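You operate a simulated robot arm through the tools that you are given. There is no shell and no other tool.

You are at the controls of a simulated robot arm. One attempt, no reset.

JOB
Put things in order on the fitting table top. At the end: the grey small ring stands on top of the black folder; the green ready tag stands on top of the white reel card; the yellow hold tag stands where the yellow stubby screwdriver stood; the yellow stubby screwdriver stands where the green ready tag stood; whatever was shut is shut again. Leave all else as you found it, and nothing knocked over.

It is judged by the outcome, as a careful person would: the job done as asked, and still so three seconds after it is handed in. It fails if anything else is knocked over, pushed out of place, dropped, spilled or broken.

ROBOT AND FRAMES
A 5-joint arm with a two-finger parallel gripper, fixed in place. Base frame: the origin is at the foot of the arm, x ahead of it, y to its left, z up; the work surface is at about z = 0. Readings come in mm, degrees, newtons and seconds.
With the tool pointing down near the work surface it reaches from about 260 to 680 mm from the base axis. Its first joint turns from -66.0 to 66.0 degrees. The tool tilts only in the upright plane through the base axis and itself; it spins freely about its own axis. Payload 2.9 kg.
The tool frame sits at the grasp point between the pads (the TCP): z along the fingers, y along the line on which they close. The tips reach 30 mm beyond it. The gripper opens to 110 mm. The fingers are 20 mm wide and 10 mm thick; the gripper's body (48 by 112 mm) begins 55 mm behind the TCP.
Orientation is told as [roll, pitch, yaw] about the base's x, y, z axes, in that order, counted from this pose: with the fingers straight down and closing along the base's y, the tool's x points along the base's -x, its y along +y and its z along -z.

CONTROLS
- The arm moves only by the tool drive_tool. Its argument "rows" is one flat list of numbers, 7 for each row, row after row: the turn, a rotation vector about the base's x, y, z in rad, then the shift along the base's x, y, z in mm, then the closure in counts, from 0 (fully open) to 255 (shut). In form: [ax, ay, az, tx, ty, tz, fingers, ax, ay, az, tx, ty, tz, fingers, ...]. A call has 1 to 20 rows; each row is the pose to reach, as a shift and turn from the pose commanded when the call began. Rows are played at 5 a second. More than 50 mm and 8.6 degrees between two rows, or a gripper value outside its range, and nothing of the call is played. Where a pose cannot be reached the arm comes as near as it can. A force on the tool above 40 N (or 10 N above the force at the start of the call, whichever is more), or a blocked arm, ends the call early, and 0.2 s more pass. Each finger travels about 108 mm/s and halts on what it meets, pressing with about 42 N; the grip force reading is that of the motor and also rises with nothing between the fingers. The clock runs only during rows and for 0.2 s after the last one: add rows that repeat a pose to give the fingers time. The reply holds the time, the measured pose of the TCP, the force on the tool along the base axes, the opening and the grip force, in the units named above and with some noise, with the torque about the TCP (base axes, N m) and any sound that the robot's microphone picked up, and new pictures: "show" is both (left out), scene, wrist or none.
- Cameras (640 x 400 px; columns grow to the right, rows downward): "scene" is fixed at [49.5, -477.9, 588]; the picture's right is [0.52, -0.86, 0.00], its down [-0.61, -0.37, -0.70] and it looks along [0.60, 0.36, -0.71] (base axes); focal length 318 px, centre (320, 200). "wrist" rides on the gripper at [72, 17, -103] in the tool frame; the picture's right is [-0.23, 0.97, 0.00], its down [-0.76, -0.18, -0.62] and it looks along [-0.61, -0.14, 0.78] (tool axes); focal length 222 px, centre (320, 200).
- pixel_to_xyz(camera, pixels): there is no depth. For up to 12 entries [column, row, z] of the newest picture of that camera ("zoom" is the newest enlarged one), the place [x, y] in the base frame at which the ray of that pixel passes the height z, good to about 2 mm. The clock stands still meanwhile.
- zoom(camera, box): a new picture of the part [left, top, right, bottom] of that camera's present view, enlarged. The clock stands still meanwhile.
- finish_job(): hands the job in; it is judged then, once.

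Unless the task says otherwise, let go and move clear before handing in.

The tools are called after ">>>" by a JSON object that holds its "name" and its "arguments". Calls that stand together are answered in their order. drive_tool: Moves the arm, as the interface text tells. Its arguments: {"type":"object","properties":{"rows":{"type":"array","items":{"type":"number"}},"show":{"type":"string","enum":["both","scene","wrist","none"]}},"required":["rows"]} The other tools are called the same way: pixel_to_xyz (camera, pixels) gives the place at which the rays of pixels pass given heights; zoom (camera, box) takes an enlarged picture of a part of a camera's view; finish_job () hands the job in.

At the start:

```text
time: 0.0
tcp_pos: [305.6, -293.3, 333.3]
tool_rot: [0.0, -0.1, 0.0]
force: [0.0, -0.1, 0.7]
wrist_torque: [0.01, 0.01, -0.03]
grip_width: 110.4
gripper_force: 0.1
```

scene: 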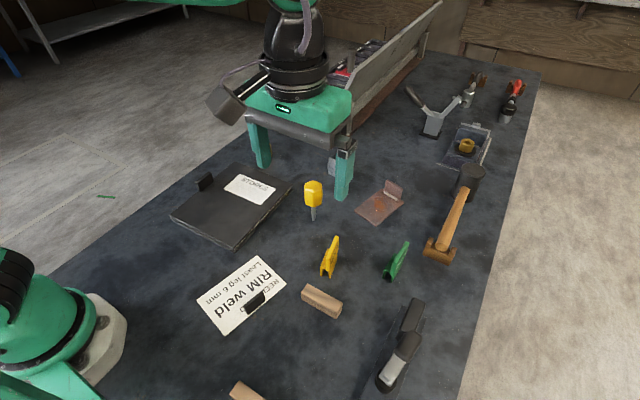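
wrist: 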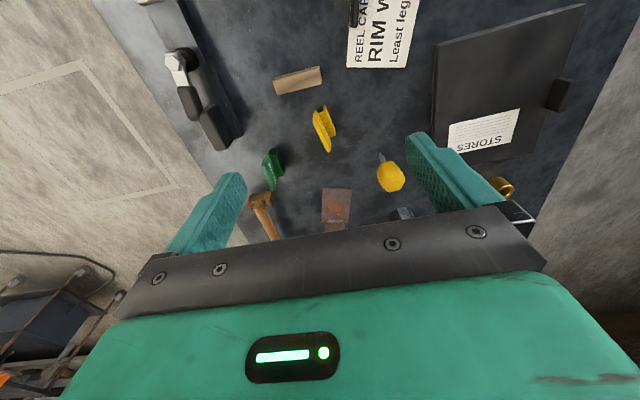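

The scene shows the yellow screwdriver near (313,195), the yellow tag near (330,257), the green tag near (397,262), the reel card near (242,293), and the black folder near (232,205). I'll zoom in to look for the grey ring and anything that is shut.

>>> {"name": "zoom", "arguments": {"camera": "scene", "box": [280, 150, 440, 290]}}

>>> {"name": "zoom", "arguments": {"camera": "scene", "box": [400, 60, 540, 200]}}

>>> {"name": "zoom", "arguments": {"camera": "scene", "box": [160, 150, 320, 350]}}

>>> {"name": "zoom", "arguments": {"camera": "wrist", "box": [240, 80, 540, 240]}}

```text
2.86 times, centred on (360, 220) of scene
```

zoom: 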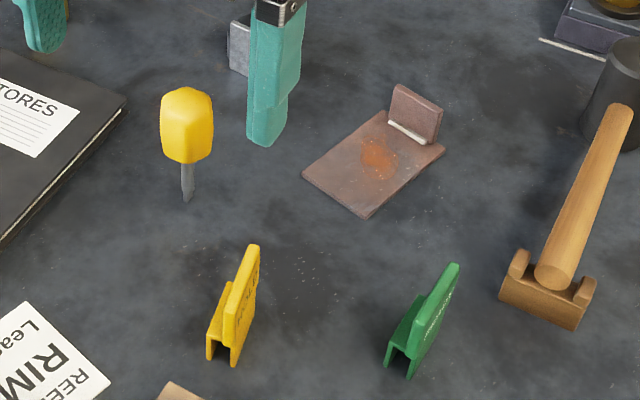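

```text
2.86 times, centred on (470, 130) of scene
```

zoom: 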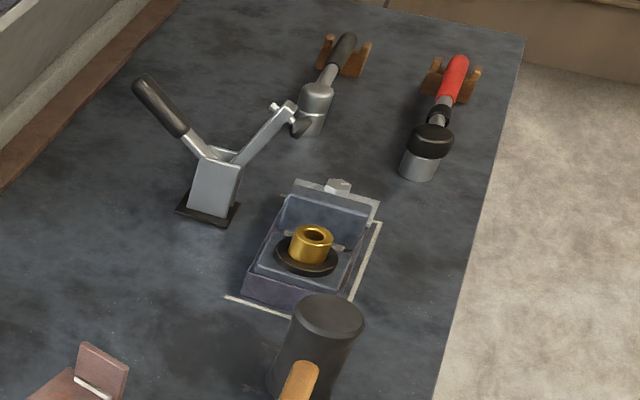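

```text
2.00 times, centred on (240, 250) of scene
```

zoom: 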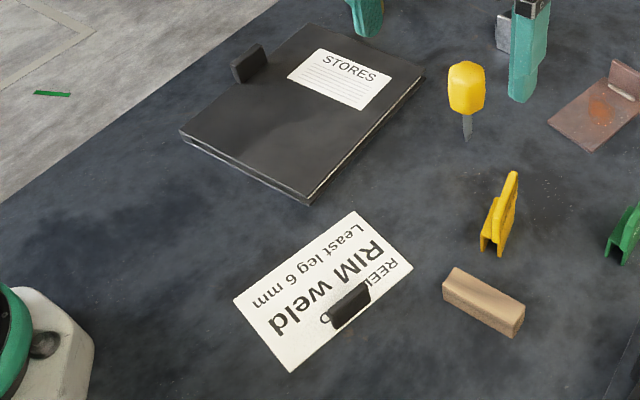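

```text
2.13 times, centred on (390, 160) of wrist
```

zoom: 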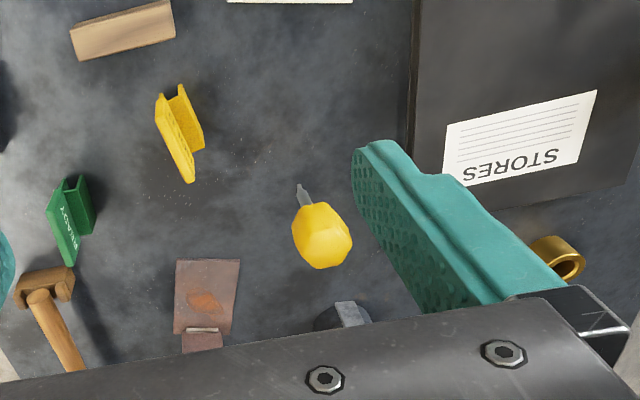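

The grey ring isn't visible in these views, and the arm is hiding part of the table around (330,100). I'll measure the table positions of what I can see first.

>>> {"name": "pixel_to_xyz", "arguments": {"camera": "scene", "pixels": [[313, 219, 0], [329, 275, 0], [390, 280, 0], [242, 293, 0], [232, 205, 10], [381, 203, 0], [323, 300, 0], [405, 345, 0], [445, 235, 0], [465, 150, 0], [432, 130, 0], [248, 392, 0]]}}

>>> {"name": "pixel_to_xyz", "arguments": {"camera": "wrist", "pixels": [[380, 155, 0], [322, 140, 0], [272, 180, 0], [505, 187, 10], [402, 213, 0], [337, 205, 0]]}}

```text
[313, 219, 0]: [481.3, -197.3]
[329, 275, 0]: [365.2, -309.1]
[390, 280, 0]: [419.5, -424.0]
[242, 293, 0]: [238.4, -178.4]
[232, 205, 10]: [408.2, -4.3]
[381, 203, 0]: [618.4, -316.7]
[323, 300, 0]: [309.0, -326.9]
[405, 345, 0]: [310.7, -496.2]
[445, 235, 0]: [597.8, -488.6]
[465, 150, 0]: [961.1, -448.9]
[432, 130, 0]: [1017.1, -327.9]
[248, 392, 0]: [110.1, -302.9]
```

```text
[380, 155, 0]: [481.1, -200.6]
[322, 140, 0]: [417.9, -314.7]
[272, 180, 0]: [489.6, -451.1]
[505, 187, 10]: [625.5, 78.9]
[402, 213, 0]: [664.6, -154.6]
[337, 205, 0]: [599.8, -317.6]
```

The ring must be hidden behind the arm, so I'll swing the arm left to y≈0 and up to clear the view.

>>> {"name": "drive_tool", "arguments": {"rows": [0, 0, 0, 0, 0, 40, 0, 0, 0, 0, 0, 40, 50, 0, 0, 0, 0, 0, 80, 50, 0, 0, 0, 0, 0, 120, 50, 0, 0, 0, 0, 0, 160, 50, 0, 0, 0, 0, 0, 200, 50, 0, 0, 0, 0, 0, 240, 50, 0, 0, 0, 0, 0, 280, 50, 0, 0, 0, 0, 0, 310, 50, 0], "show": "both"}}

```text
time: 2.0
tcp_pos: [306.1, 15.1, 384.8]
tool_rot: [0.1, 0.0, -0.1]
force: [0.8, 0.6, -0.8]
wrist_torque: [0.01, 0.0, 0.0]
grip_width: 109.9
gripper_force: 0.0
```

scene: 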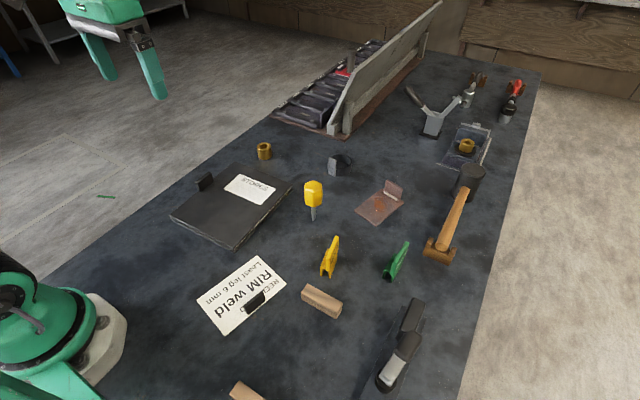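
wrist: 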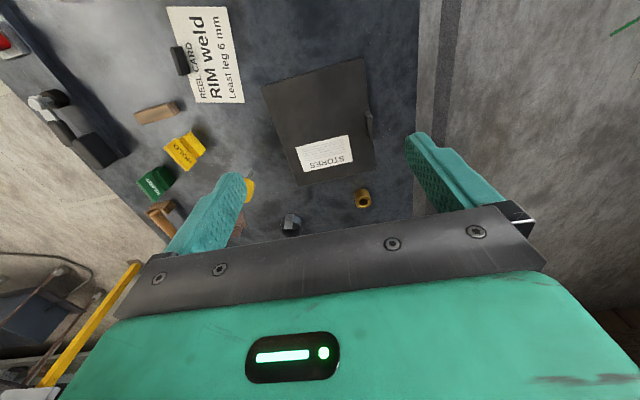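

>>> {"name": "zoom", "arguments": {"camera": "scene", "box": [240, 110, 420, 230]}}

>>> {"name": "zoom", "arguments": {"camera": "scene", "box": [260, 20, 440, 150]}}

>>> {"name": "zoom", "arguments": {"camera": "scene", "box": [200, 270, 480, 400]}}

>>> {"name": "zoom", "arguments": {"camera": "wrist", "box": [0, 0, 400, 240]}}

```text
3.33 times, centred on (330, 170) of scene
```

zoom: 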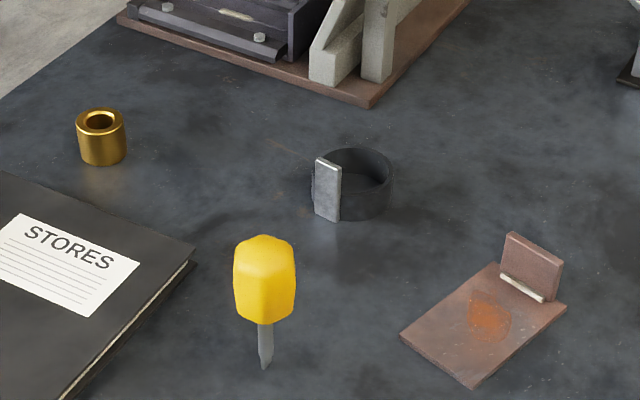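

```text
3.08 times, centred on (350, 85) of scene
```

zoom: 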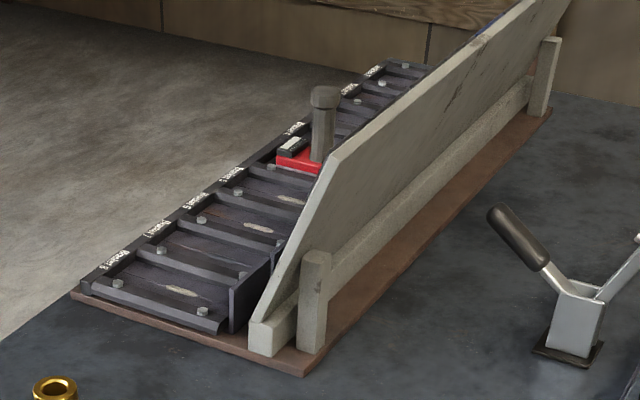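

```text
2.29 times, centred on (340, 335) of scene
```

zoom: 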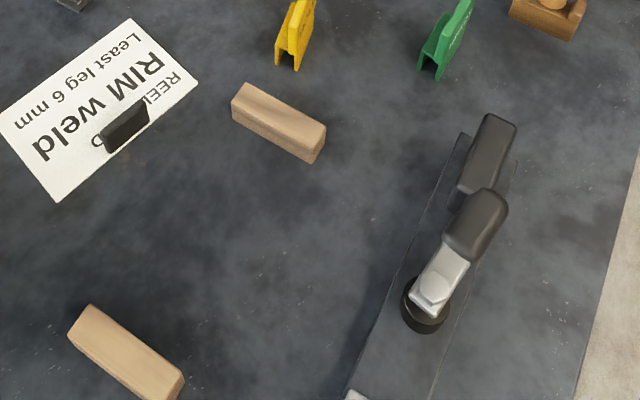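

```text
1.60 times, centred on (200, 120) of wrist
```

zoom: 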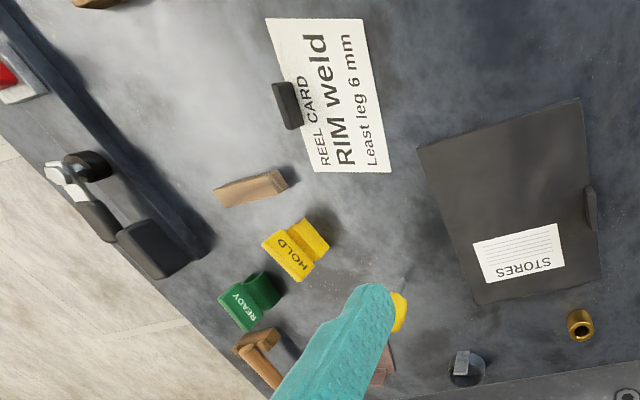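

At (340,165) there is a dark grey ring with a silver tab, and brass rings sit at (265,150) and (466,147). I'll look closer at the ring, the fixture at lower right, and the rack.

>>> {"name": "zoom", "arguments": {"camera": "scene", "box": [310, 140, 370, 190]}}

>>> {"name": "zoom", "arguments": {"camera": "wrist", "box": [0, 0, 160, 190]}}

>>> {"name": "zoom", "arguments": {"camera": "scene", "box": [350, 290, 450, 400]}}

>>> {"name": "zoom", "arguments": {"camera": "scene", "box": [430, 110, 500, 180]}}

>>> {"name": "zoom", "arguments": {"camera": "scene", "box": [265, 60, 365, 140]}}

```text
8.00 times, centred on (340, 165) of scene
```

zoom: 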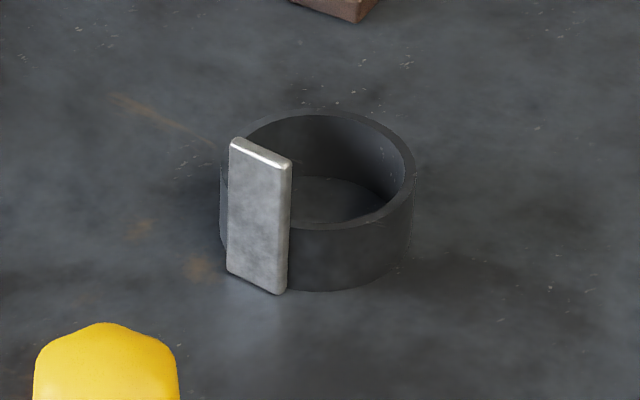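

```text
2.11 times, centred on (80, 95) of wrist
```

zoom: 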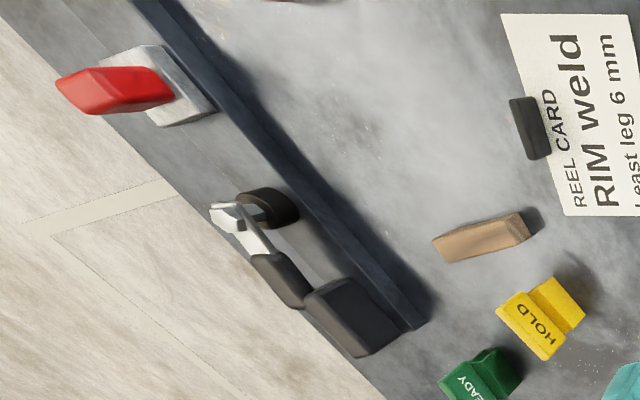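

```text
3.64 times, centred on (400, 345) of scene
```

zoom: 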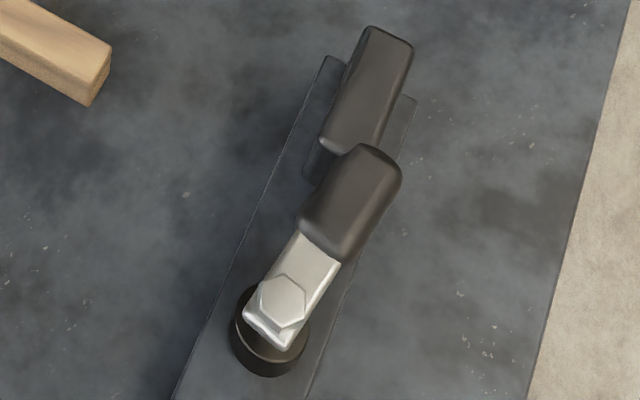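

```text
5.71 times, centred on (465, 145) of scene
```

zoom: 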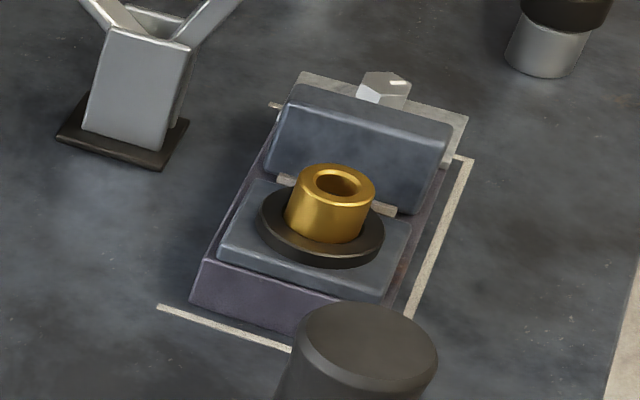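

```text
5.00 times, centred on (315, 100) of scene
```

zoom: 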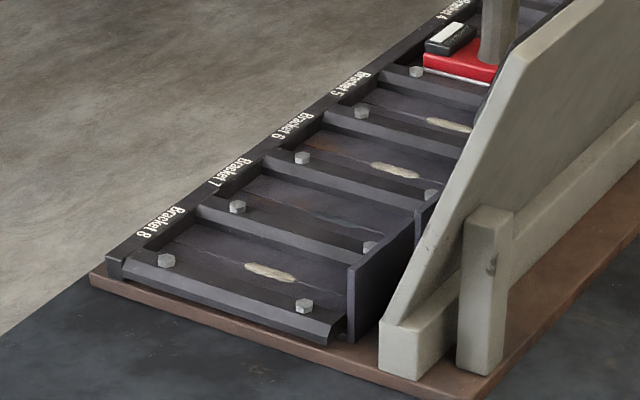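

The lower-right fixture near (395,360) is only partly visible. I'll move the wrist camera over there to look at it, and at the table nearer the base.

>>> {"name": "drive_tool", "arguments": {"rows": [0, 0, 0, 0, -45, 0, 0, 0, 0, 0, 0, -90, 0, 0, 0, 0, 0, 0, -135, 0, 0, 0, 0, 0, 0, -180, 0, 0, 0, 0, 0, 0, -225, 0, 0, 0, 0, 0, -10, -265, 0, 0, 0, 0, 0, -40, -295, 0, 0, 0, 0, 0, -70, -325, 0, 0, 0, 0, 0, -95, -345, 0, 0], "show": "both"}}

```text
time: 4.0
tcp_pos: [209.5, -327.3, 385.3]
tool_rot: [0.0, 0.0, -0.1]
force: [-0.2, -0.5, -0.7]
wrist_torque: [-0.03, 0.01, -0.02]
grip_width: 110.1
gripper_force: 0.0
```

scene: 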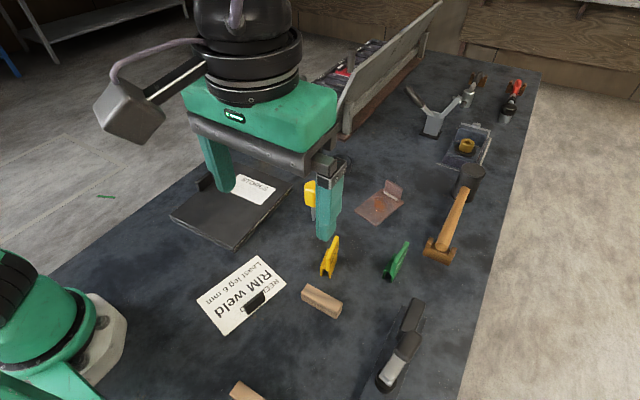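
wrist: 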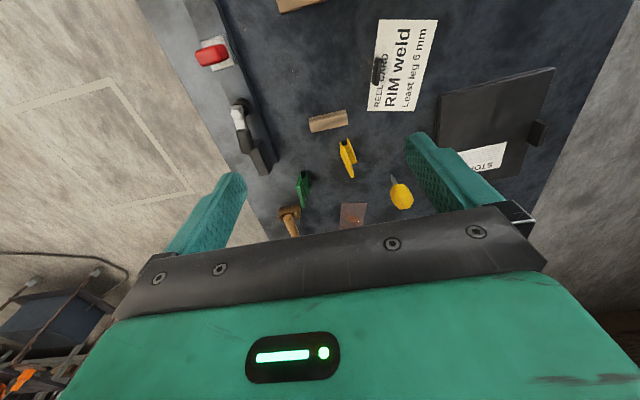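

>>> {"name": "zoom", "arguments": {"camera": "wrist", "box": [170, 0, 330, 190]}}

>>> {"name": "zoom", "arguments": {"camera": "wrist", "box": [320, 0, 560, 150]}}

```text
2.11 times, centred on (250, 95) of wrist
```

zoom: 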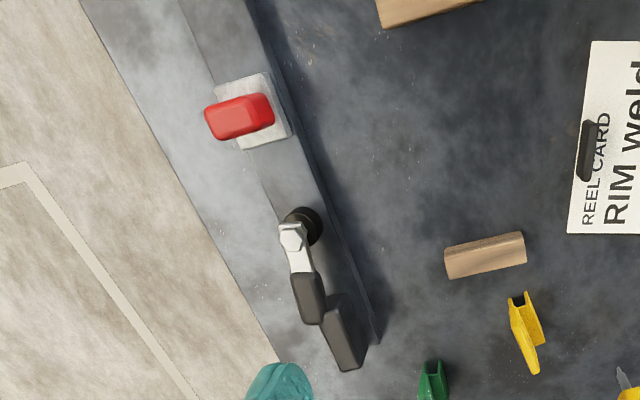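

```text
2.67 times, centred on (440, 75) of wrist
```

zoom: 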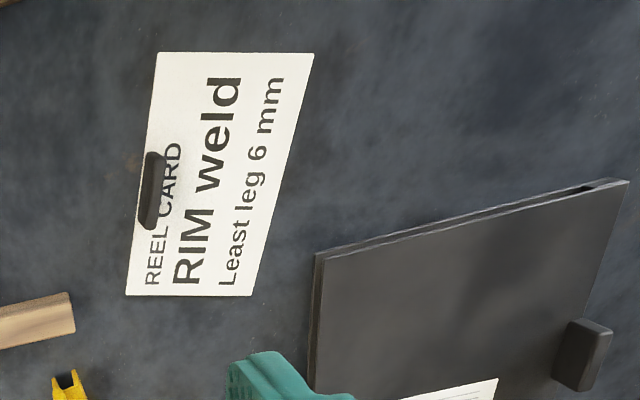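

The long bar at lower right carries a red handle at wrist (211,53), a black lever at (255,150), and a dark disc under a hex bolt at (243,108). I'll get their coordinates.

>>> {"name": "pixel_to_xyz", "arguments": {"camera": "wrist", "pixels": [[211, 53, 60], [238, 115, 60], [262, 165, 30], [243, 108, 40], [187, 5, 0], [270, 170, 0], [327, 122, 0], [295, 5, 0], [375, 72, 0]]}}

>>> {"name": "zoom", "arguments": {"camera": "wrist", "box": [190, 25, 250, 85]}}

>>> {"name": "zoom", "arguments": {"camera": "wrist", "box": [220, 85, 290, 180]}}

```text
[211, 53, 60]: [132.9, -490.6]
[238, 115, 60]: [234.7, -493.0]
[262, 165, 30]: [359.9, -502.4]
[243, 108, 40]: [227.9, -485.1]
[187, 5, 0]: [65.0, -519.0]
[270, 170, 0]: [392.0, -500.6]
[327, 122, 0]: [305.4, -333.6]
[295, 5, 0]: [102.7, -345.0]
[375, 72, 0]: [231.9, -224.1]
```

```text
6.67 times, centred on (220, 55) of wrist
```

zoom: 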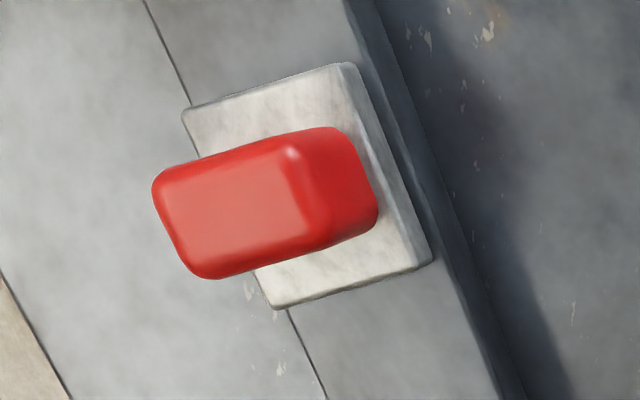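

```text
4.21 times, centred on (255, 132) of wrist
```

zoom: 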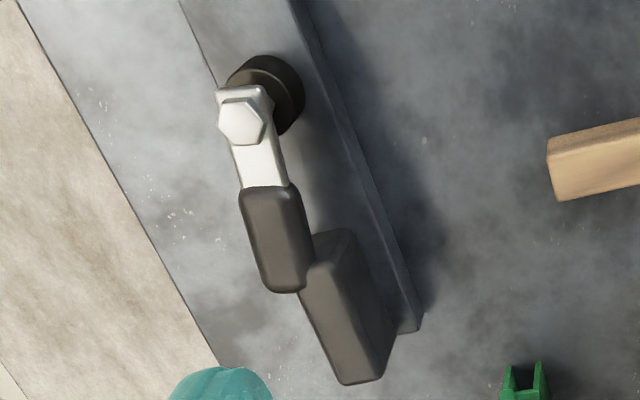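

I'll now get accurate coordinates for the ring and its tab, plus the brass bush, the folder corners and the card corners, in the fixed scene camera.

>>> {"name": "pixel_to_xyz", "arguments": {"camera": "scene", "pixels": [[332, 175, 0], [343, 176, 0], [351, 170, 0], [264, 159, 0], [172, 217, 15], [238, 249, 0], [293, 181, 15], [218, 162, 15], [197, 293, 0], [223, 334, 0], [286, 285, 0], [258, 256, 0]]}}

>>> {"name": "pixel_to_xyz", "arguments": {"camera": "scene", "pixels": [[313, 221, 0], [310, 190, 50], [325, 275, 0], [334, 278, 0], [385, 277, 0], [392, 281, 0], [336, 238, 50], [407, 243, 50], [357, 208, 0], [381, 224, 0], [427, 252, 0], [452, 262, 0]]}}

```text
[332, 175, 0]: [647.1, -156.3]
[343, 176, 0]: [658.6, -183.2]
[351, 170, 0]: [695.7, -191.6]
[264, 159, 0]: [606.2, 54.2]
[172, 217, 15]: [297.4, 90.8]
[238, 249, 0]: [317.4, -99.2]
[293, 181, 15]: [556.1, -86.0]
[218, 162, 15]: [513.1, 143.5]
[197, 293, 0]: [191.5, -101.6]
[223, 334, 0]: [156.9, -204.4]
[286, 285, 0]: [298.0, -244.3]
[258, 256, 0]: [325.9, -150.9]
```

```text
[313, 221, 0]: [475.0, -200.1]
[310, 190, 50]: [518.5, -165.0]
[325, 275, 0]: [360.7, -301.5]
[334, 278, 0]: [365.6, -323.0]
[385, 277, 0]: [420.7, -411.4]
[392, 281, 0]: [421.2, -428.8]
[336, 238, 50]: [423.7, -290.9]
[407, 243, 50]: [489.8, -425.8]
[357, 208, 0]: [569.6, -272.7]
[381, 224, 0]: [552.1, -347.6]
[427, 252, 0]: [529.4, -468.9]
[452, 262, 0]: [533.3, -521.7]
```

The tab on the dark ring is at about (650,-158), radius about 669, which is just inside reach. I'll move the wrist camera closer to inspect the ring and the objects around it.

>>> {"name": "drive_tool", "arguments": {"rows": [0, 0, 0, 39, 21, -10, 0, 0, 0, 0, 78, 42, -20, 0, 0, 0, 0, 117, 63, -30, 0, 0, 0, 0, 156, 84, -40, 0, 0, 0, 0, 195, 105, -50, 0, 0, 0, 0, 234, 126, -60, 0, 0, 0, 0, 273, 147, -70, 0, 0, 0, 0, 310, 167, -85, 0], "show": "both"}}

```text
time: 5.8
tcp_pos: [521.7, -159.9, 299.4]
tool_rot: [-0.1, -0.1, -0.1]
force: [-0.3, -0.3, 0.4]
wrist_torque: [-0.02, 0.01, 0.0]
grip_width: 109.9
gripper_force: 0.0
```

scene: 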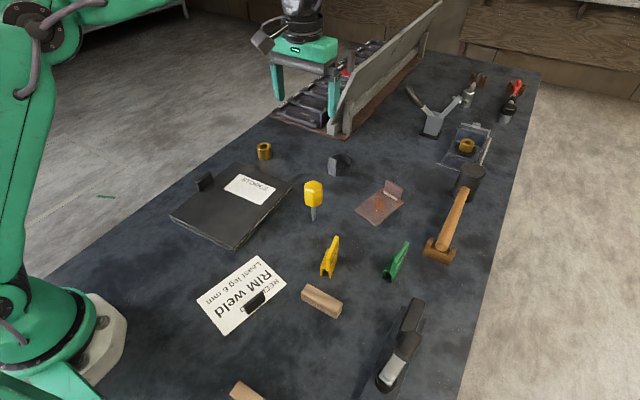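
wrist: 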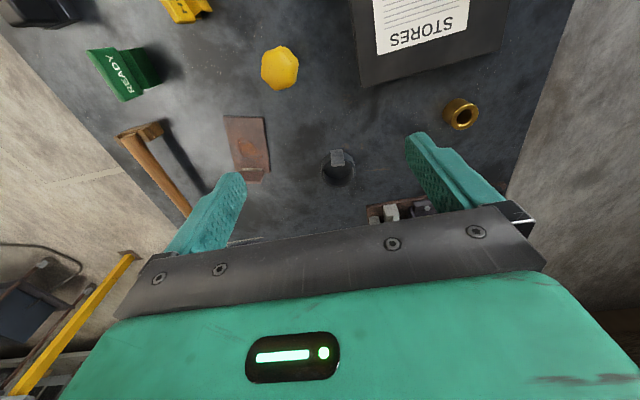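

>>> {"name": "zoom", "arguments": {"camera": "wrist", "box": [290, 130, 390, 200]}}

>>> {"name": "zoom", "arguments": {"camera": "wrist", "box": [60, 0, 320, 130]}}

>>> {"name": "zoom", "arguments": {"camera": "wrist", "box": [360, 70, 520, 230]}}

>>> {"name": "pixel_to_xyz", "arguments": {"camera": "wrist", "pixels": [[337, 157, 40], [337, 164, 0], [339, 185, 0], [320, 170, 0], [355, 170, 0], [280, 68, 60], [461, 112, 30]]}}

```text
5.71 times, centred on (340, 165) of wrist
```

zoom: 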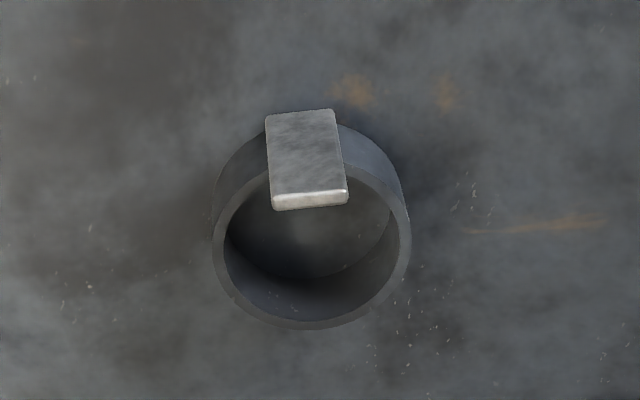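

```text
2.46 times, centred on (190, 65) of wrist
```

zoom: 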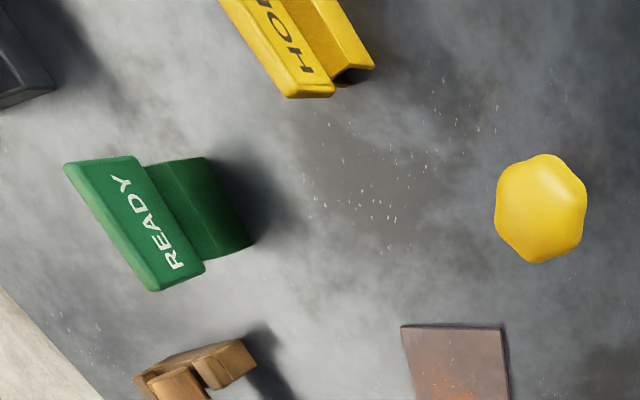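

```text
2.50 times, centred on (440, 150) of wrist
```

zoom: 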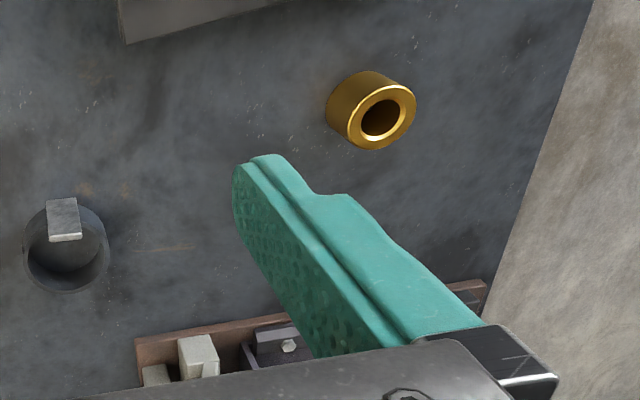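

```text
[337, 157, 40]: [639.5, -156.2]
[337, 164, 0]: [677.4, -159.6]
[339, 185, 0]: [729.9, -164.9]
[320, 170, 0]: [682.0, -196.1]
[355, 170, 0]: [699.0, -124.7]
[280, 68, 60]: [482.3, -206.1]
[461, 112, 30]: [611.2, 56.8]
```

The ring's tab stands at the ring's near side, rising above the rim. I'll match rays from both cameras to find the tab's exact location, height and thickness.

>>> {"name": "pixel_to_xyz", "arguments": {"camera": "wrist", "pixels": [[330.7, 150.1, 0], [342.1, 149.1, 0], [331.6, 164.5, 50], [344.4, 163.25, 50], [331.6, 164.5, 60], [344.4, 163.25, 60], [332.1, 166.75, 50], [344.9, 165.5, 50], [321, 168, 0], [356, 168, 0], [340, 187.5, 35], [330.7, 150.1, 10]]}}

>>> {"name": "pixel_to_xyz", "arguments": {"camera": "scene", "pixels": [[328.4, 173.75, 0], [335, 176.6, 0], [328.75, 157.5, 50], [336.25, 160, 50], [328.75, 157.5, 60], [336.25, 160, 60], [328.4, 173.75, 10], [335, 176.6, 10], [343, 176, 0], [352, 163, 35]]}}

```text
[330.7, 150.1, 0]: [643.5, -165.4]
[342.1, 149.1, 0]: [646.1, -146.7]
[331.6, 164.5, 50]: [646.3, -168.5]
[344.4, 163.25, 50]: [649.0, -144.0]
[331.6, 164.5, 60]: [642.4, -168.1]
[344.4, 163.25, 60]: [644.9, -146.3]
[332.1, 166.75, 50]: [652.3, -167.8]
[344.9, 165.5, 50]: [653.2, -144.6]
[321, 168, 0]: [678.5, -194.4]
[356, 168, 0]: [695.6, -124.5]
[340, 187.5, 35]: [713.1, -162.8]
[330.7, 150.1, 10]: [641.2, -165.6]
```

```text
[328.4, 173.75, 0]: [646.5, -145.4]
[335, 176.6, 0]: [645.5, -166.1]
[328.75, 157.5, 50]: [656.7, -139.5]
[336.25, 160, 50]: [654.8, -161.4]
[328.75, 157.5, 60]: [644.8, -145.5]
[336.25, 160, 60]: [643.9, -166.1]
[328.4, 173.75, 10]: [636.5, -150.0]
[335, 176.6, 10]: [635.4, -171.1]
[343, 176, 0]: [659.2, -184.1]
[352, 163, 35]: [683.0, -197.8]
```

The tab's near face is at x≈645, it spans y −146 to −166, runs z 0 to 60 and is about 6 mm thick, with its normal along x. I'll turn the gripper 90° so it closes along x, half close it, and hover above the tab.

>>> {"name": "drive_tool", "arguments": {"rows": [0, 0, 0.1428, 11.5, 0.3, -13.5, 60, 0, 0, 0.2856, 23, 0.6, -27, 139, 0, 0, 0.4284, 34.5, 0.9, -40.5, 139, 0, 0, 0.5712, 46, 1.2, -54, 139, 0, 0, 0.714, 57.5, 1.5, -67.5, 139, 0, 0, 0.8568, 69, 1.8, -81, 139, 0, 0, 0.9996, 80.5, 2.1, -94.5, 139, 0, 0, 1.1424, 92, 2.4, -108, 139, 0, 0, 1.2852, 103.5, 2.7, -121.5, 139, 0, 0, 1.428, 115, 3, -135, 139, 0, 0, 1.5708, 126.3, 3.4, -149.4, 139, 0, 0, 1.5708, 126.3, 3.4, -169.4, 139], "show": "both"}}

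```text
time: 8.4
tcp_pos: [647.4, -156.0, 129.6]
tool_rot: [0.0, -0.1, 90.3]
force: [0.4, -0.3, 0.2]
wrist_torque: [-0.02, 0.0, -0.03]
grip_width: 50.0
gripper_force: 0.1
```

scene: 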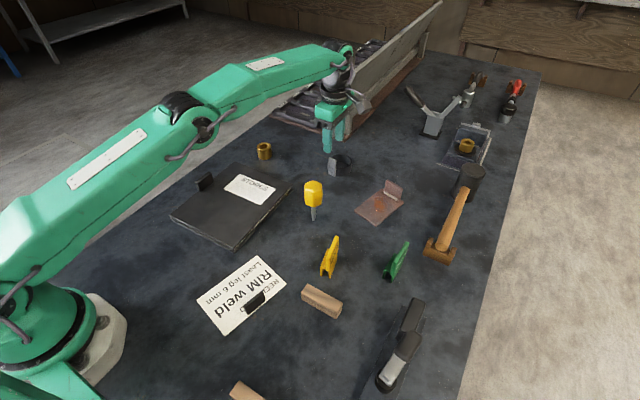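
wrist: 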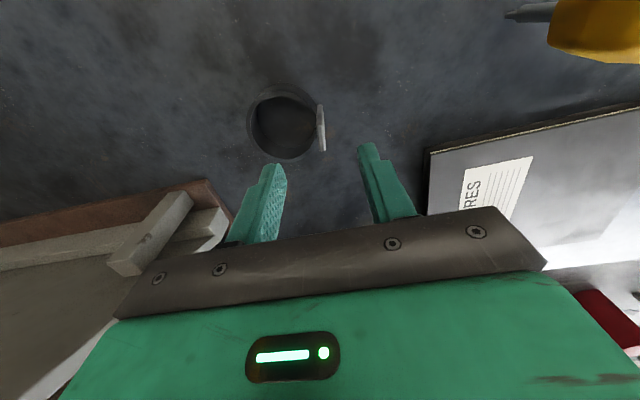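

The hover is good at z≈130. The tab now shows at wrist (321,128), with the ring at (283,125), so I'll zoom in to check alignment.

>>> {"name": "zoom", "arguments": {"camera": "wrist", "box": [230, 70, 400, 180]}}

>>> {"name": "pixel_to_xyz", "arguments": {"camera": "wrist", "pixels": [[322, 150, 60], [325, 128, 60], [317, 106, 60], [318, 128, 60], [248, 120, 30], [318, 130, 30]]}}

```text
3.64 times, centred on (315, 125) of wrist
```

zoom: 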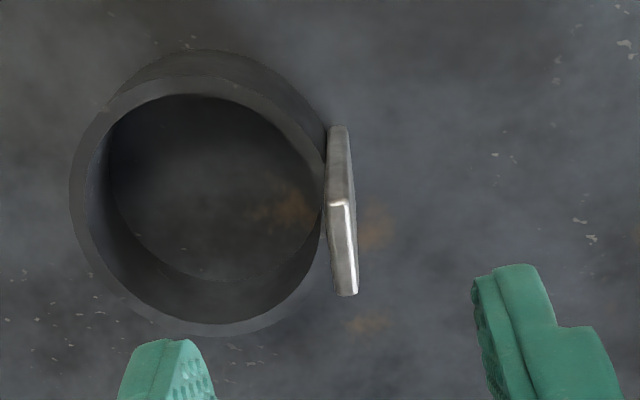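

```text
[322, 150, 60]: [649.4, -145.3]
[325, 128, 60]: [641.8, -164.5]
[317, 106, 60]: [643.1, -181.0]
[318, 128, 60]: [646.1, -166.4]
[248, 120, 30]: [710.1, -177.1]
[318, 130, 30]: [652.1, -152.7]
```

The tab looks slightly rotated from the x-axis, so I'll measure its top-face corners precisely.

>>> {"name": "pixel_to_xyz", "arguments": {"camera": "wrist", "pixels": [[318.3, 126.9, 60], [323.2, 125.8, 60], [325.4, 149.7, 60], [320.0, 151.3, 60], [246, 120, 30], [315.8, 120, 30], [282, 162, 30], [282, 85, 0]]}}

>>> {"name": "zoom", "arguments": {"camera": "wrist", "box": [295, 95, 345, 160]}}

```text
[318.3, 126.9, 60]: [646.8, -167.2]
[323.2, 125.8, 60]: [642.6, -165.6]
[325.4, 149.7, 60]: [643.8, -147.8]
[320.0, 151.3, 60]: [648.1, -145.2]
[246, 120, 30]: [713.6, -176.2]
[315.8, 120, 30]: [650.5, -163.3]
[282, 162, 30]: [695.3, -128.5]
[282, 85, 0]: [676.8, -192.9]
```

```text
6.15 times, centred on (320, 128) of wrist
```

zoom: 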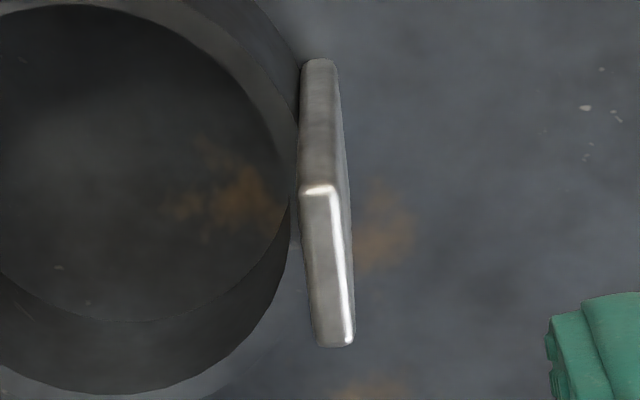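

The tab is centred at (645.4,−156.5), about 4 mm thick and turned about −3.6°. I'll correct the alignment, descend to z≈45 and close on it.

>>> {"name": "drive_tool", "arguments": {"rows": [0, 0, -0.065, -2.5, 0, 0, 139, 0, 0, -0.065, -2.5, 0, -25, 139, 0, 0, -0.065, -2.5, 0, -50, 139, 0, 0, -0.065, -2.5, 0, -70, 139, 0, 0, -0.065, -2.5, 0, -85, 139, 0, 0, -0.065, -2.5, 0, -85, 139], "show": "both"}}

```text
time: 9.8
tcp_pos: [644.9, -157.1, 44.1]
tool_rot: [-0.1, 0.0, 86.3]
force: [-0.2, -0.1, 0.0]
wrist_torque: [-0.02, 0.0, 0.0]
grip_width: 50.3
gripper_force: 0.0
```

scene: 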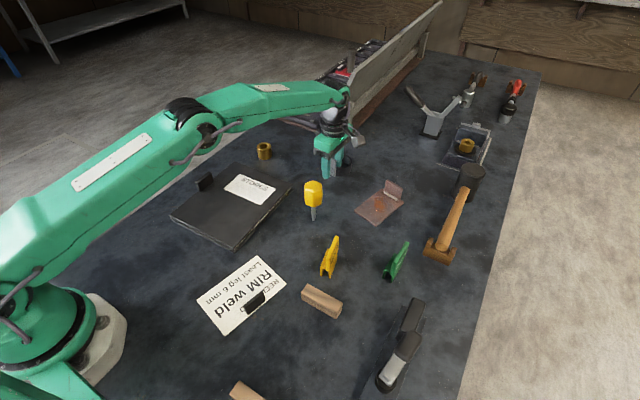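
wrist: 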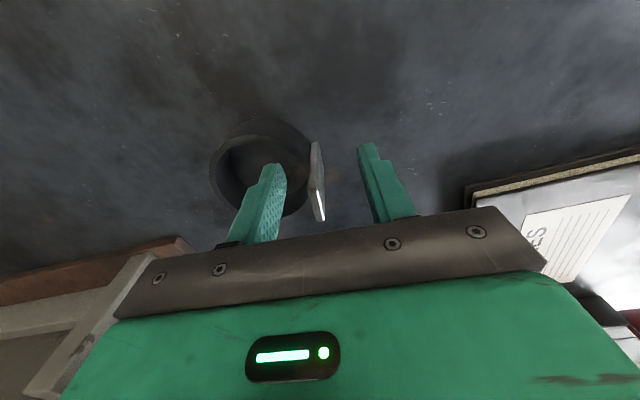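

The tab sits between the fingers at wrist (318,180), with the left finger inside the ring. Now I'll close the gripper.

>>> {"name": "drive_tool", "arguments": {"rows": [0, 0, 0, 0, 0, 0, 200, 0, 0, 0, 0, 0, 0, 255, 0, 0, 0, 0, 0, 0, 255, 0, 0, 0, 0, 0, 0, 255], "show": "wrist"}}

```text
time: 10.8
tcp_pos: [645.7, -158.0, 44.7]
tool_rot: [-0.1, -0.1, 86.4]
force: [-0.6, 0.2, 2.3]
wrist_torque: [-0.03, -0.26, -0.03]
grip_width: 9.6
gripper_force: 42.0
```

wrist: 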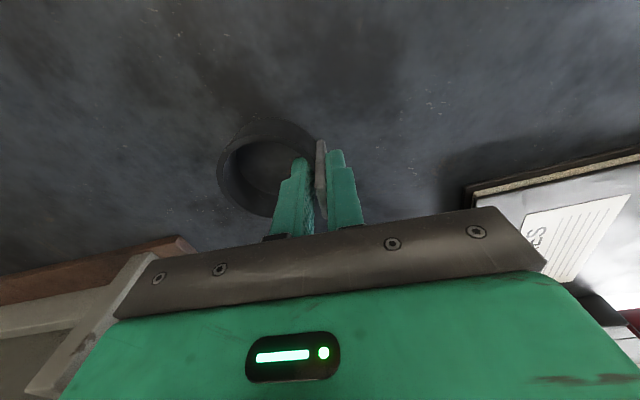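

The gripper stopped at 9.6 mm (tab plus ring wall) with 42 N of force, so the hold is good. I'll lift slowly and check.

>>> {"name": "drive_tool", "arguments": {"rows": [0, 0, 0, 0, 0, 5, 255, 0, 0, 0, 0, 0, 15, 255, 0, 0, 0, 0, 0, 35, 255, 0, 0, 0, 0, 0, 65, 255, 0, 0, 0, 0, 0, 100, 255, 0, 0, 0, 0, 0, 100, 255], "show": "both"}}

```text
time: 12.2
tcp_pos: [645.5, -156.2, 144.2]
tool_rot: [0.0, 0.0, 86.3]
force: [-0.2, -0.4, 0.3]
wrist_torque: [0.0, 0.01, 0.0]
grip_width: 0.0
gripper_force: 37.8
```

scene: 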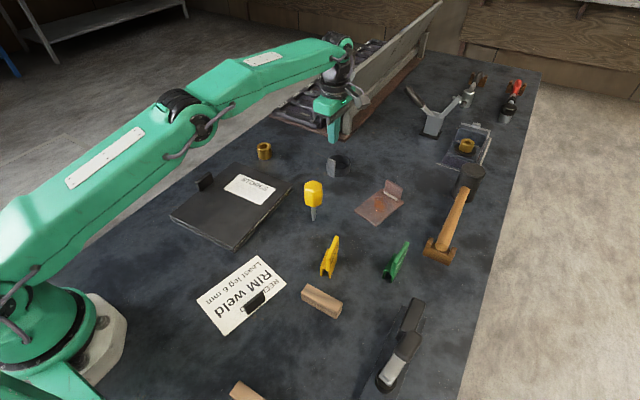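
wrist: 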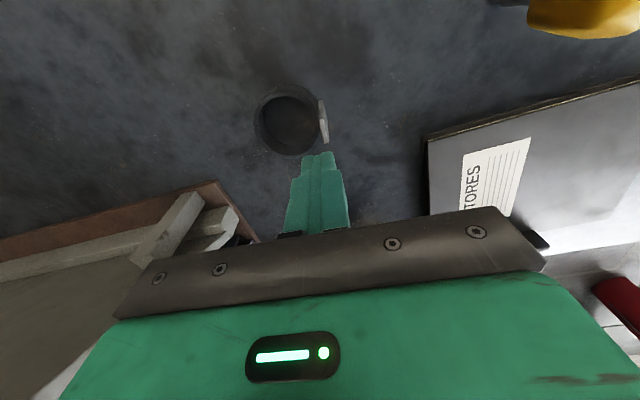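

The gripper came up empty (width 0), so the ring slipped out or is heavier than expected. I'll check whether it moved.

>>> {"name": "zoom", "arguments": {"camera": "scene", "box": [310, 140, 370, 190]}}

>>> {"name": "zoom", "arguments": {"camera": "wrist", "box": [230, 70, 400, 180]}}

```text
8.00 times, centred on (340, 165) of scene
```

zoom: 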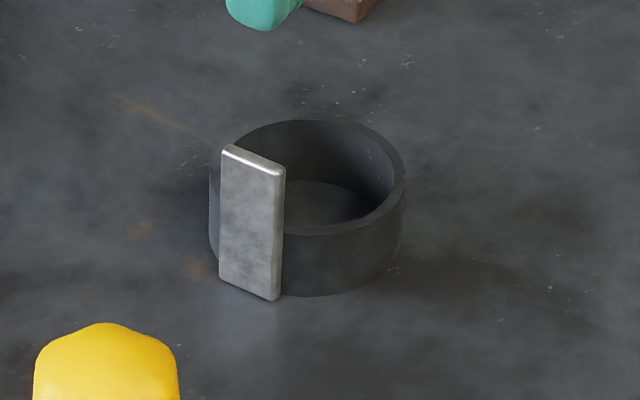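

```text
3.64 times, centred on (315, 125) of wrist
```

zoom: 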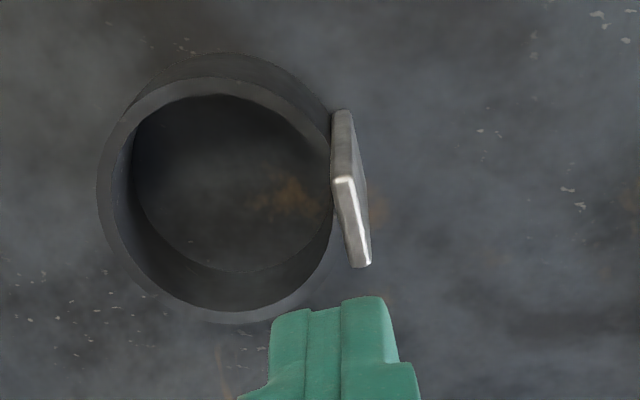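

The ring slid a few millimetres toward the arm and stayed upright, so it is movable and the grip simply slipped off. I'll re-measure the tab before regrasping it above the rim, where the faces are flat.

>>> {"name": "pixel_to_xyz", "arguments": {"camera": "wrist", "pixels": [[318.5, 120, 60], [323.2, 118.6, 60], [329.2, 142, 60], [324, 143.4, 60], [253.5, 115, 30], [319, 117, 30], [290, 155, 30], [290, 85, 0]]}}

>>> {"name": "zoom", "arguments": {"camera": "wrist", "box": [295, 90, 355, 160]}}

```text
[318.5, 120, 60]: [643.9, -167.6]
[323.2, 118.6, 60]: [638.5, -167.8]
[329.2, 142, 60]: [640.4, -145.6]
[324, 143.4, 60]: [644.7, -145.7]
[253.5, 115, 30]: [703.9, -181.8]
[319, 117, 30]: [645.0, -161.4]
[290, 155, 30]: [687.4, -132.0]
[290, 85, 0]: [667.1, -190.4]
```

```text
5.71 times, centred on (325, 125) of wrist
```

zoom: 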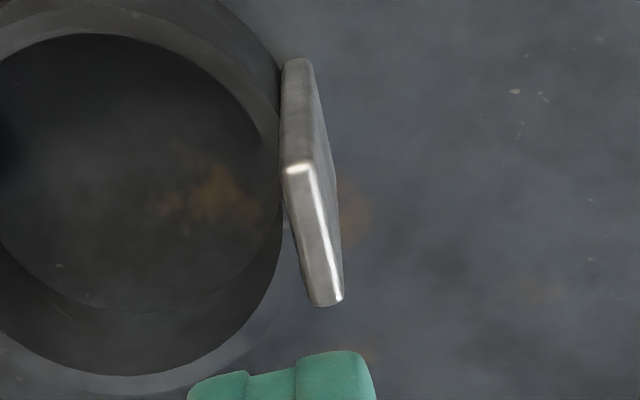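

The tab is now centred at (641.9,−156.7) with the same yaw. I'll open to 40 mm, come down so the tips sit just above the rim (TCP z≈63), close on the flat tab only, and test with a tiny lift.

>>> {"name": "drive_tool", "arguments": {"rows": [0, 0, 0, -3.6, -0.3, 0, 162, 0, 0, 0, -3.6, -0.3, 0, 162, 0, 0, 0, -3.6, -0.3, -30, 162, 0, 0, 0, -3.6, -0.3, -60, 162, 0, 0, 0, -3.6, -0.3, -75, 162, 0, 0, 0, -3.6, -0.3, -81, 162, 0, 0, 0, -3.6, -0.3, -81, 162], "show": "both"}}

```text
time: 13.8
tcp_pos: [640.6, -157.4, 62.8]
tool_rot: [0.0, -0.1, 86.3]
force: [-0.5, 0.2, 0.2]
wrist_torque: [0.01, 0.0, 0.0]
grip_width: 40.4
gripper_force: 0.1
```

scene: 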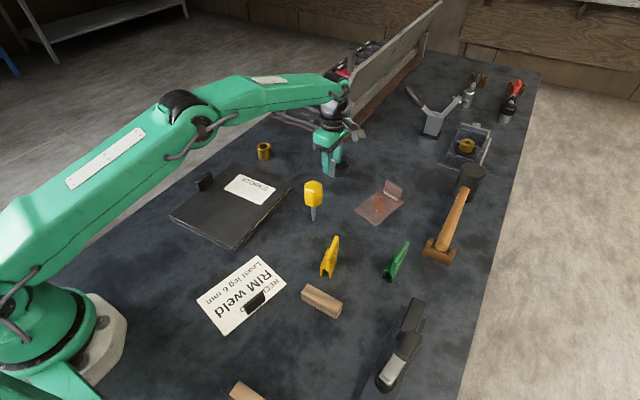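
wrist: 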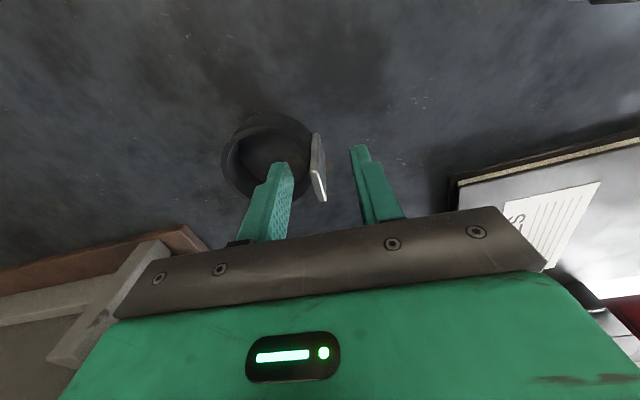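

>>> {"name": "drive_tool", "arguments": {"rows": [0, 0, 0, 0, 0, 0, 210, 0, 0, 0, 0, 0, 0, 255, 0, 0, 0, 0, 0, 0, 255, 0, 0, 0, 0, 0, 0, 255], "show": "wrist"}}

```text
time: 14.8
tcp_pos: [642.2, -158.1, 62.3]
tool_rot: [0.0, -0.1, 86.4]
force: [0.6, 0.2, 0.3]
wrist_torque: [0.0, -0.01, -0.02]
grip_width: 5.3
gripper_force: 41.6
```

wrist: 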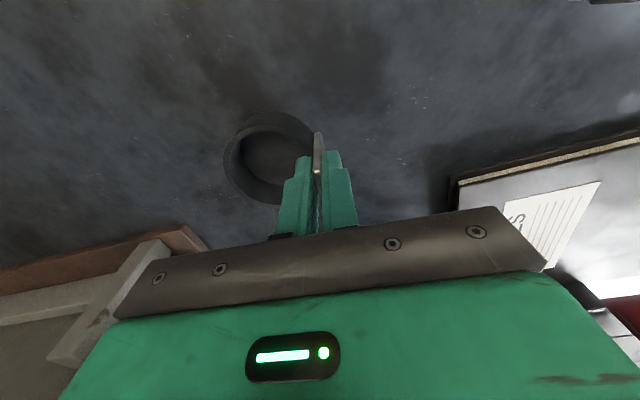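

The grip is 5.3 mm at 42 N with almost no wrist torque, so this is a flat hold on the tab alone. I'll lift 4 mm slowly and read the load.

>>> {"name": "drive_tool", "arguments": {"rows": [0, 0, 0, 0, 0, 1, 255, 0, 0, 0, 0, 0, 2, 255, 0, 0, 0, 0, 0, 3, 255, 0, 0, 0, 0, 0, 4, 255, 0, 0, 0, 0, 0, 4, 255], "show": "wrist"}}

```text
time: 16.0
tcp_pos: [641.3, -158.8, 68.0]
tool_rot: [0.1, 0.0, 86.2]
force: [-0.6, 0.0, -1.6]
wrist_torque: [0.0, 0.09, 0.0]
grip_width: 5.0
gripper_force: 42.0
```

wrist: 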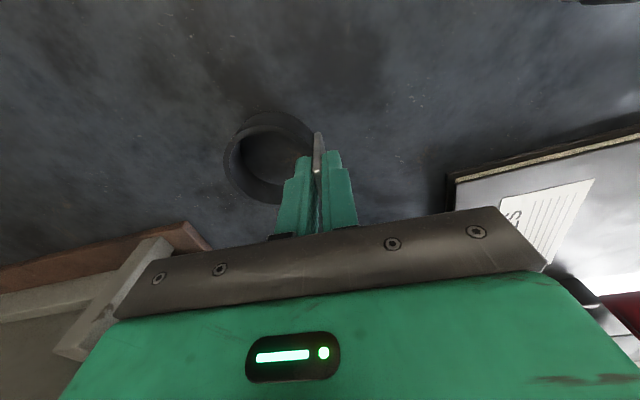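

The load is only about 2 N with 0.09 N m of torque, and the ring is staying with the gripper. I'll lift further, slowly.

>>> {"name": "drive_tool", "arguments": {"rows": [0, 0, 0, 0, 0, 3, 255, 0, 0, 0, 0, 0, 7, 255, 0, 0, 0, 0, 0, 12, 255, 0, 0, 0, 0, 0, 18, 255, 0, 0, 0, 0, 0, 25, 255, 0, 0, 0, 0, 0, 32, 255, 0, 0, 0, 0, 0, 40, 255, 0, 0, 0, 0, 0, 40, 255], "show": "both"}}

```text
time: 17.8
tcp_pos: [640.6, -157.0, 108.6]
tool_rot: [0.1, 0.0, 86.4]
force: [0.6, 0.5, -1.8]
wrist_torque: [0.02, 0.04, -0.01]
grip_width: 5.6
gripper_force: 42.2
```

scene: 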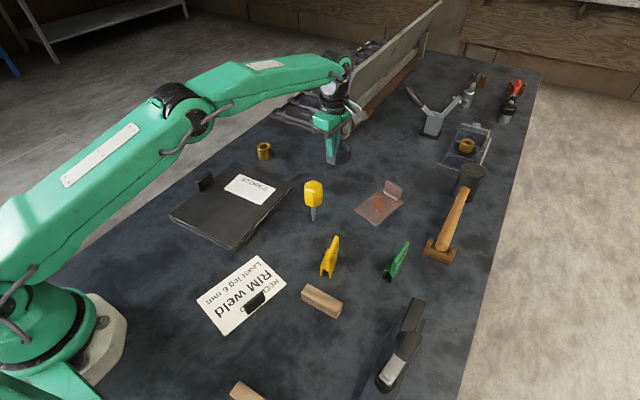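
wrist: 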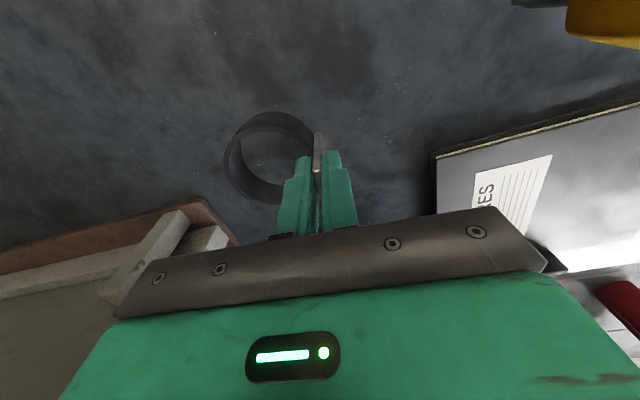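

The ring is held and lifted cleanly. While carrying it I'll measure the folder's top height and corners for placement.

>>> {"name": "zoom", "arguments": {"camera": "scene", "box": [165, 155, 305, 255]}}

>>> {"name": "drive_tool", "arguments": {"rows": [0, 0, 0, 0, 0, 25, 255, 0, 0, 0, 0, 0, 55, 255, 0, 0, 0, -15, 8, 65, 255, 0, 0, 0, -40, 22, 65, 255, 0, 0, 0, -70, 40, 65, 255, 0, 0, 0, -105, 60, 65, 255, 0, 0, 0, -140, 80, 65, 255, 0, 0, 0, -175, 100, 65, 255, 0, 0, 0, -210, 120, 65, 255, 0, 0, 0, -240, 138, 65, 255, 0, 0, 0, -260, 150, 65, 255, 0, 0, 0, -274, 157, 65, 255, 0, 0, 0, -274, 157, 65, 255], "show": "both"}}

```text
4.00 times, centred on (235, 205) of scene
```

zoom: 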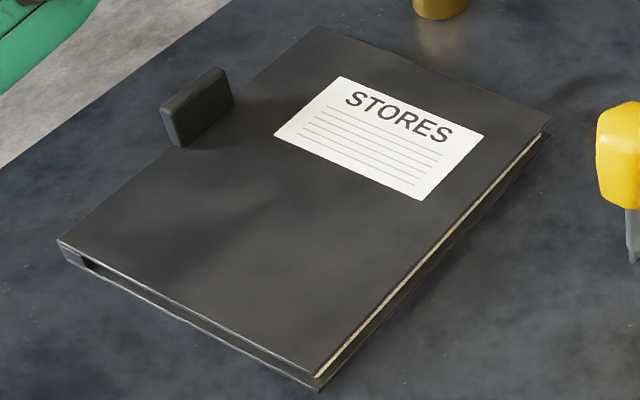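

```text
time: 20.6
tcp_pos: [365.8, -0.1, 170.1]
tool_rot: [0.0, 0.0, 86.3]
force: [0.4, -0.3, -2.3]
wrist_torque: [-0.01, 0.05, -0.02]
grip_width: 5.3
gripper_force: 41.9
```

scene: 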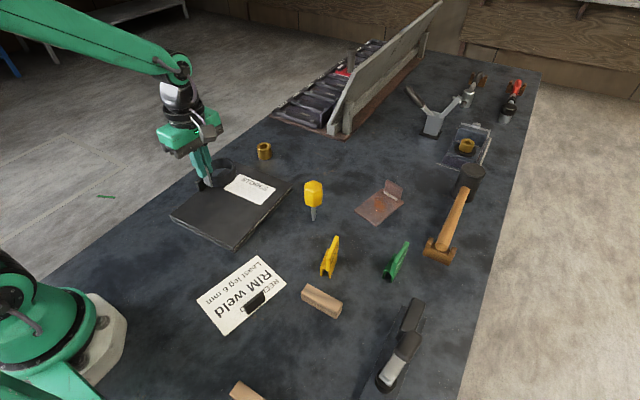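
wrist: 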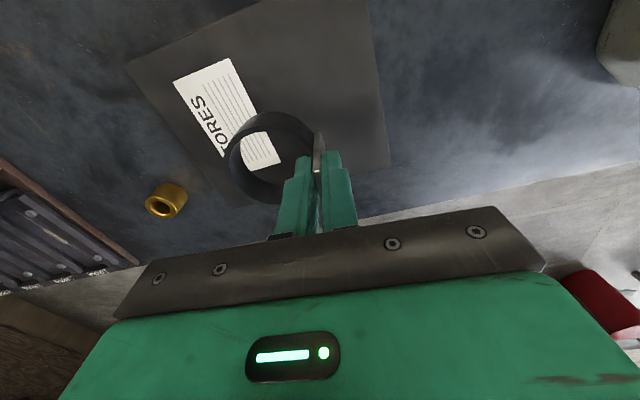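

The ring hangs over the folder's edge region in the wrist view. I'll compute the folder's top corners and tab position at z≈12 to choose a clear spot.

>>> {"name": "pixel_to_xyz", "arguments": {"camera": "scene", "pixels": [[233.75, 248.75, 12], [292.75, 184.25, 12], [169.25, 215.75, 12], [235.75, 161.75, 12], [234.5, 252.5, 0], [200, 191.5, 12], [213.5, 181.5, 12], [223.5, 189, 12], [259.75, 205, 12], [240, 174.3, 12], [276, 189, 12]]}}

>>> {"name": "zoom", "arguments": {"camera": "wrist", "box": [120, 0, 420, 220]}}

```text
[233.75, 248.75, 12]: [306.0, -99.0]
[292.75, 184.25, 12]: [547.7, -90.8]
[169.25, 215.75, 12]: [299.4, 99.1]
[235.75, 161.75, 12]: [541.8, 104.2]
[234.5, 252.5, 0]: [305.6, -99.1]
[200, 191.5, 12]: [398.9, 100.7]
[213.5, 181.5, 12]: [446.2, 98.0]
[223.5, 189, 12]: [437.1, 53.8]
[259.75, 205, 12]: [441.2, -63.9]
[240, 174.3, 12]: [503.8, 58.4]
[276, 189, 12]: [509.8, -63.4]
```

```text
1.82 times, centred on (270, 110) of wrist
```

zoom: 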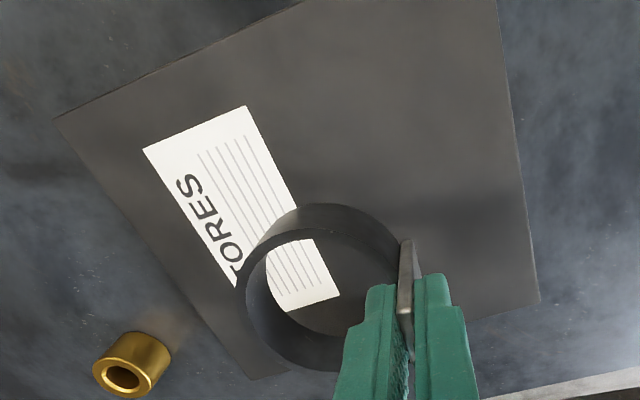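

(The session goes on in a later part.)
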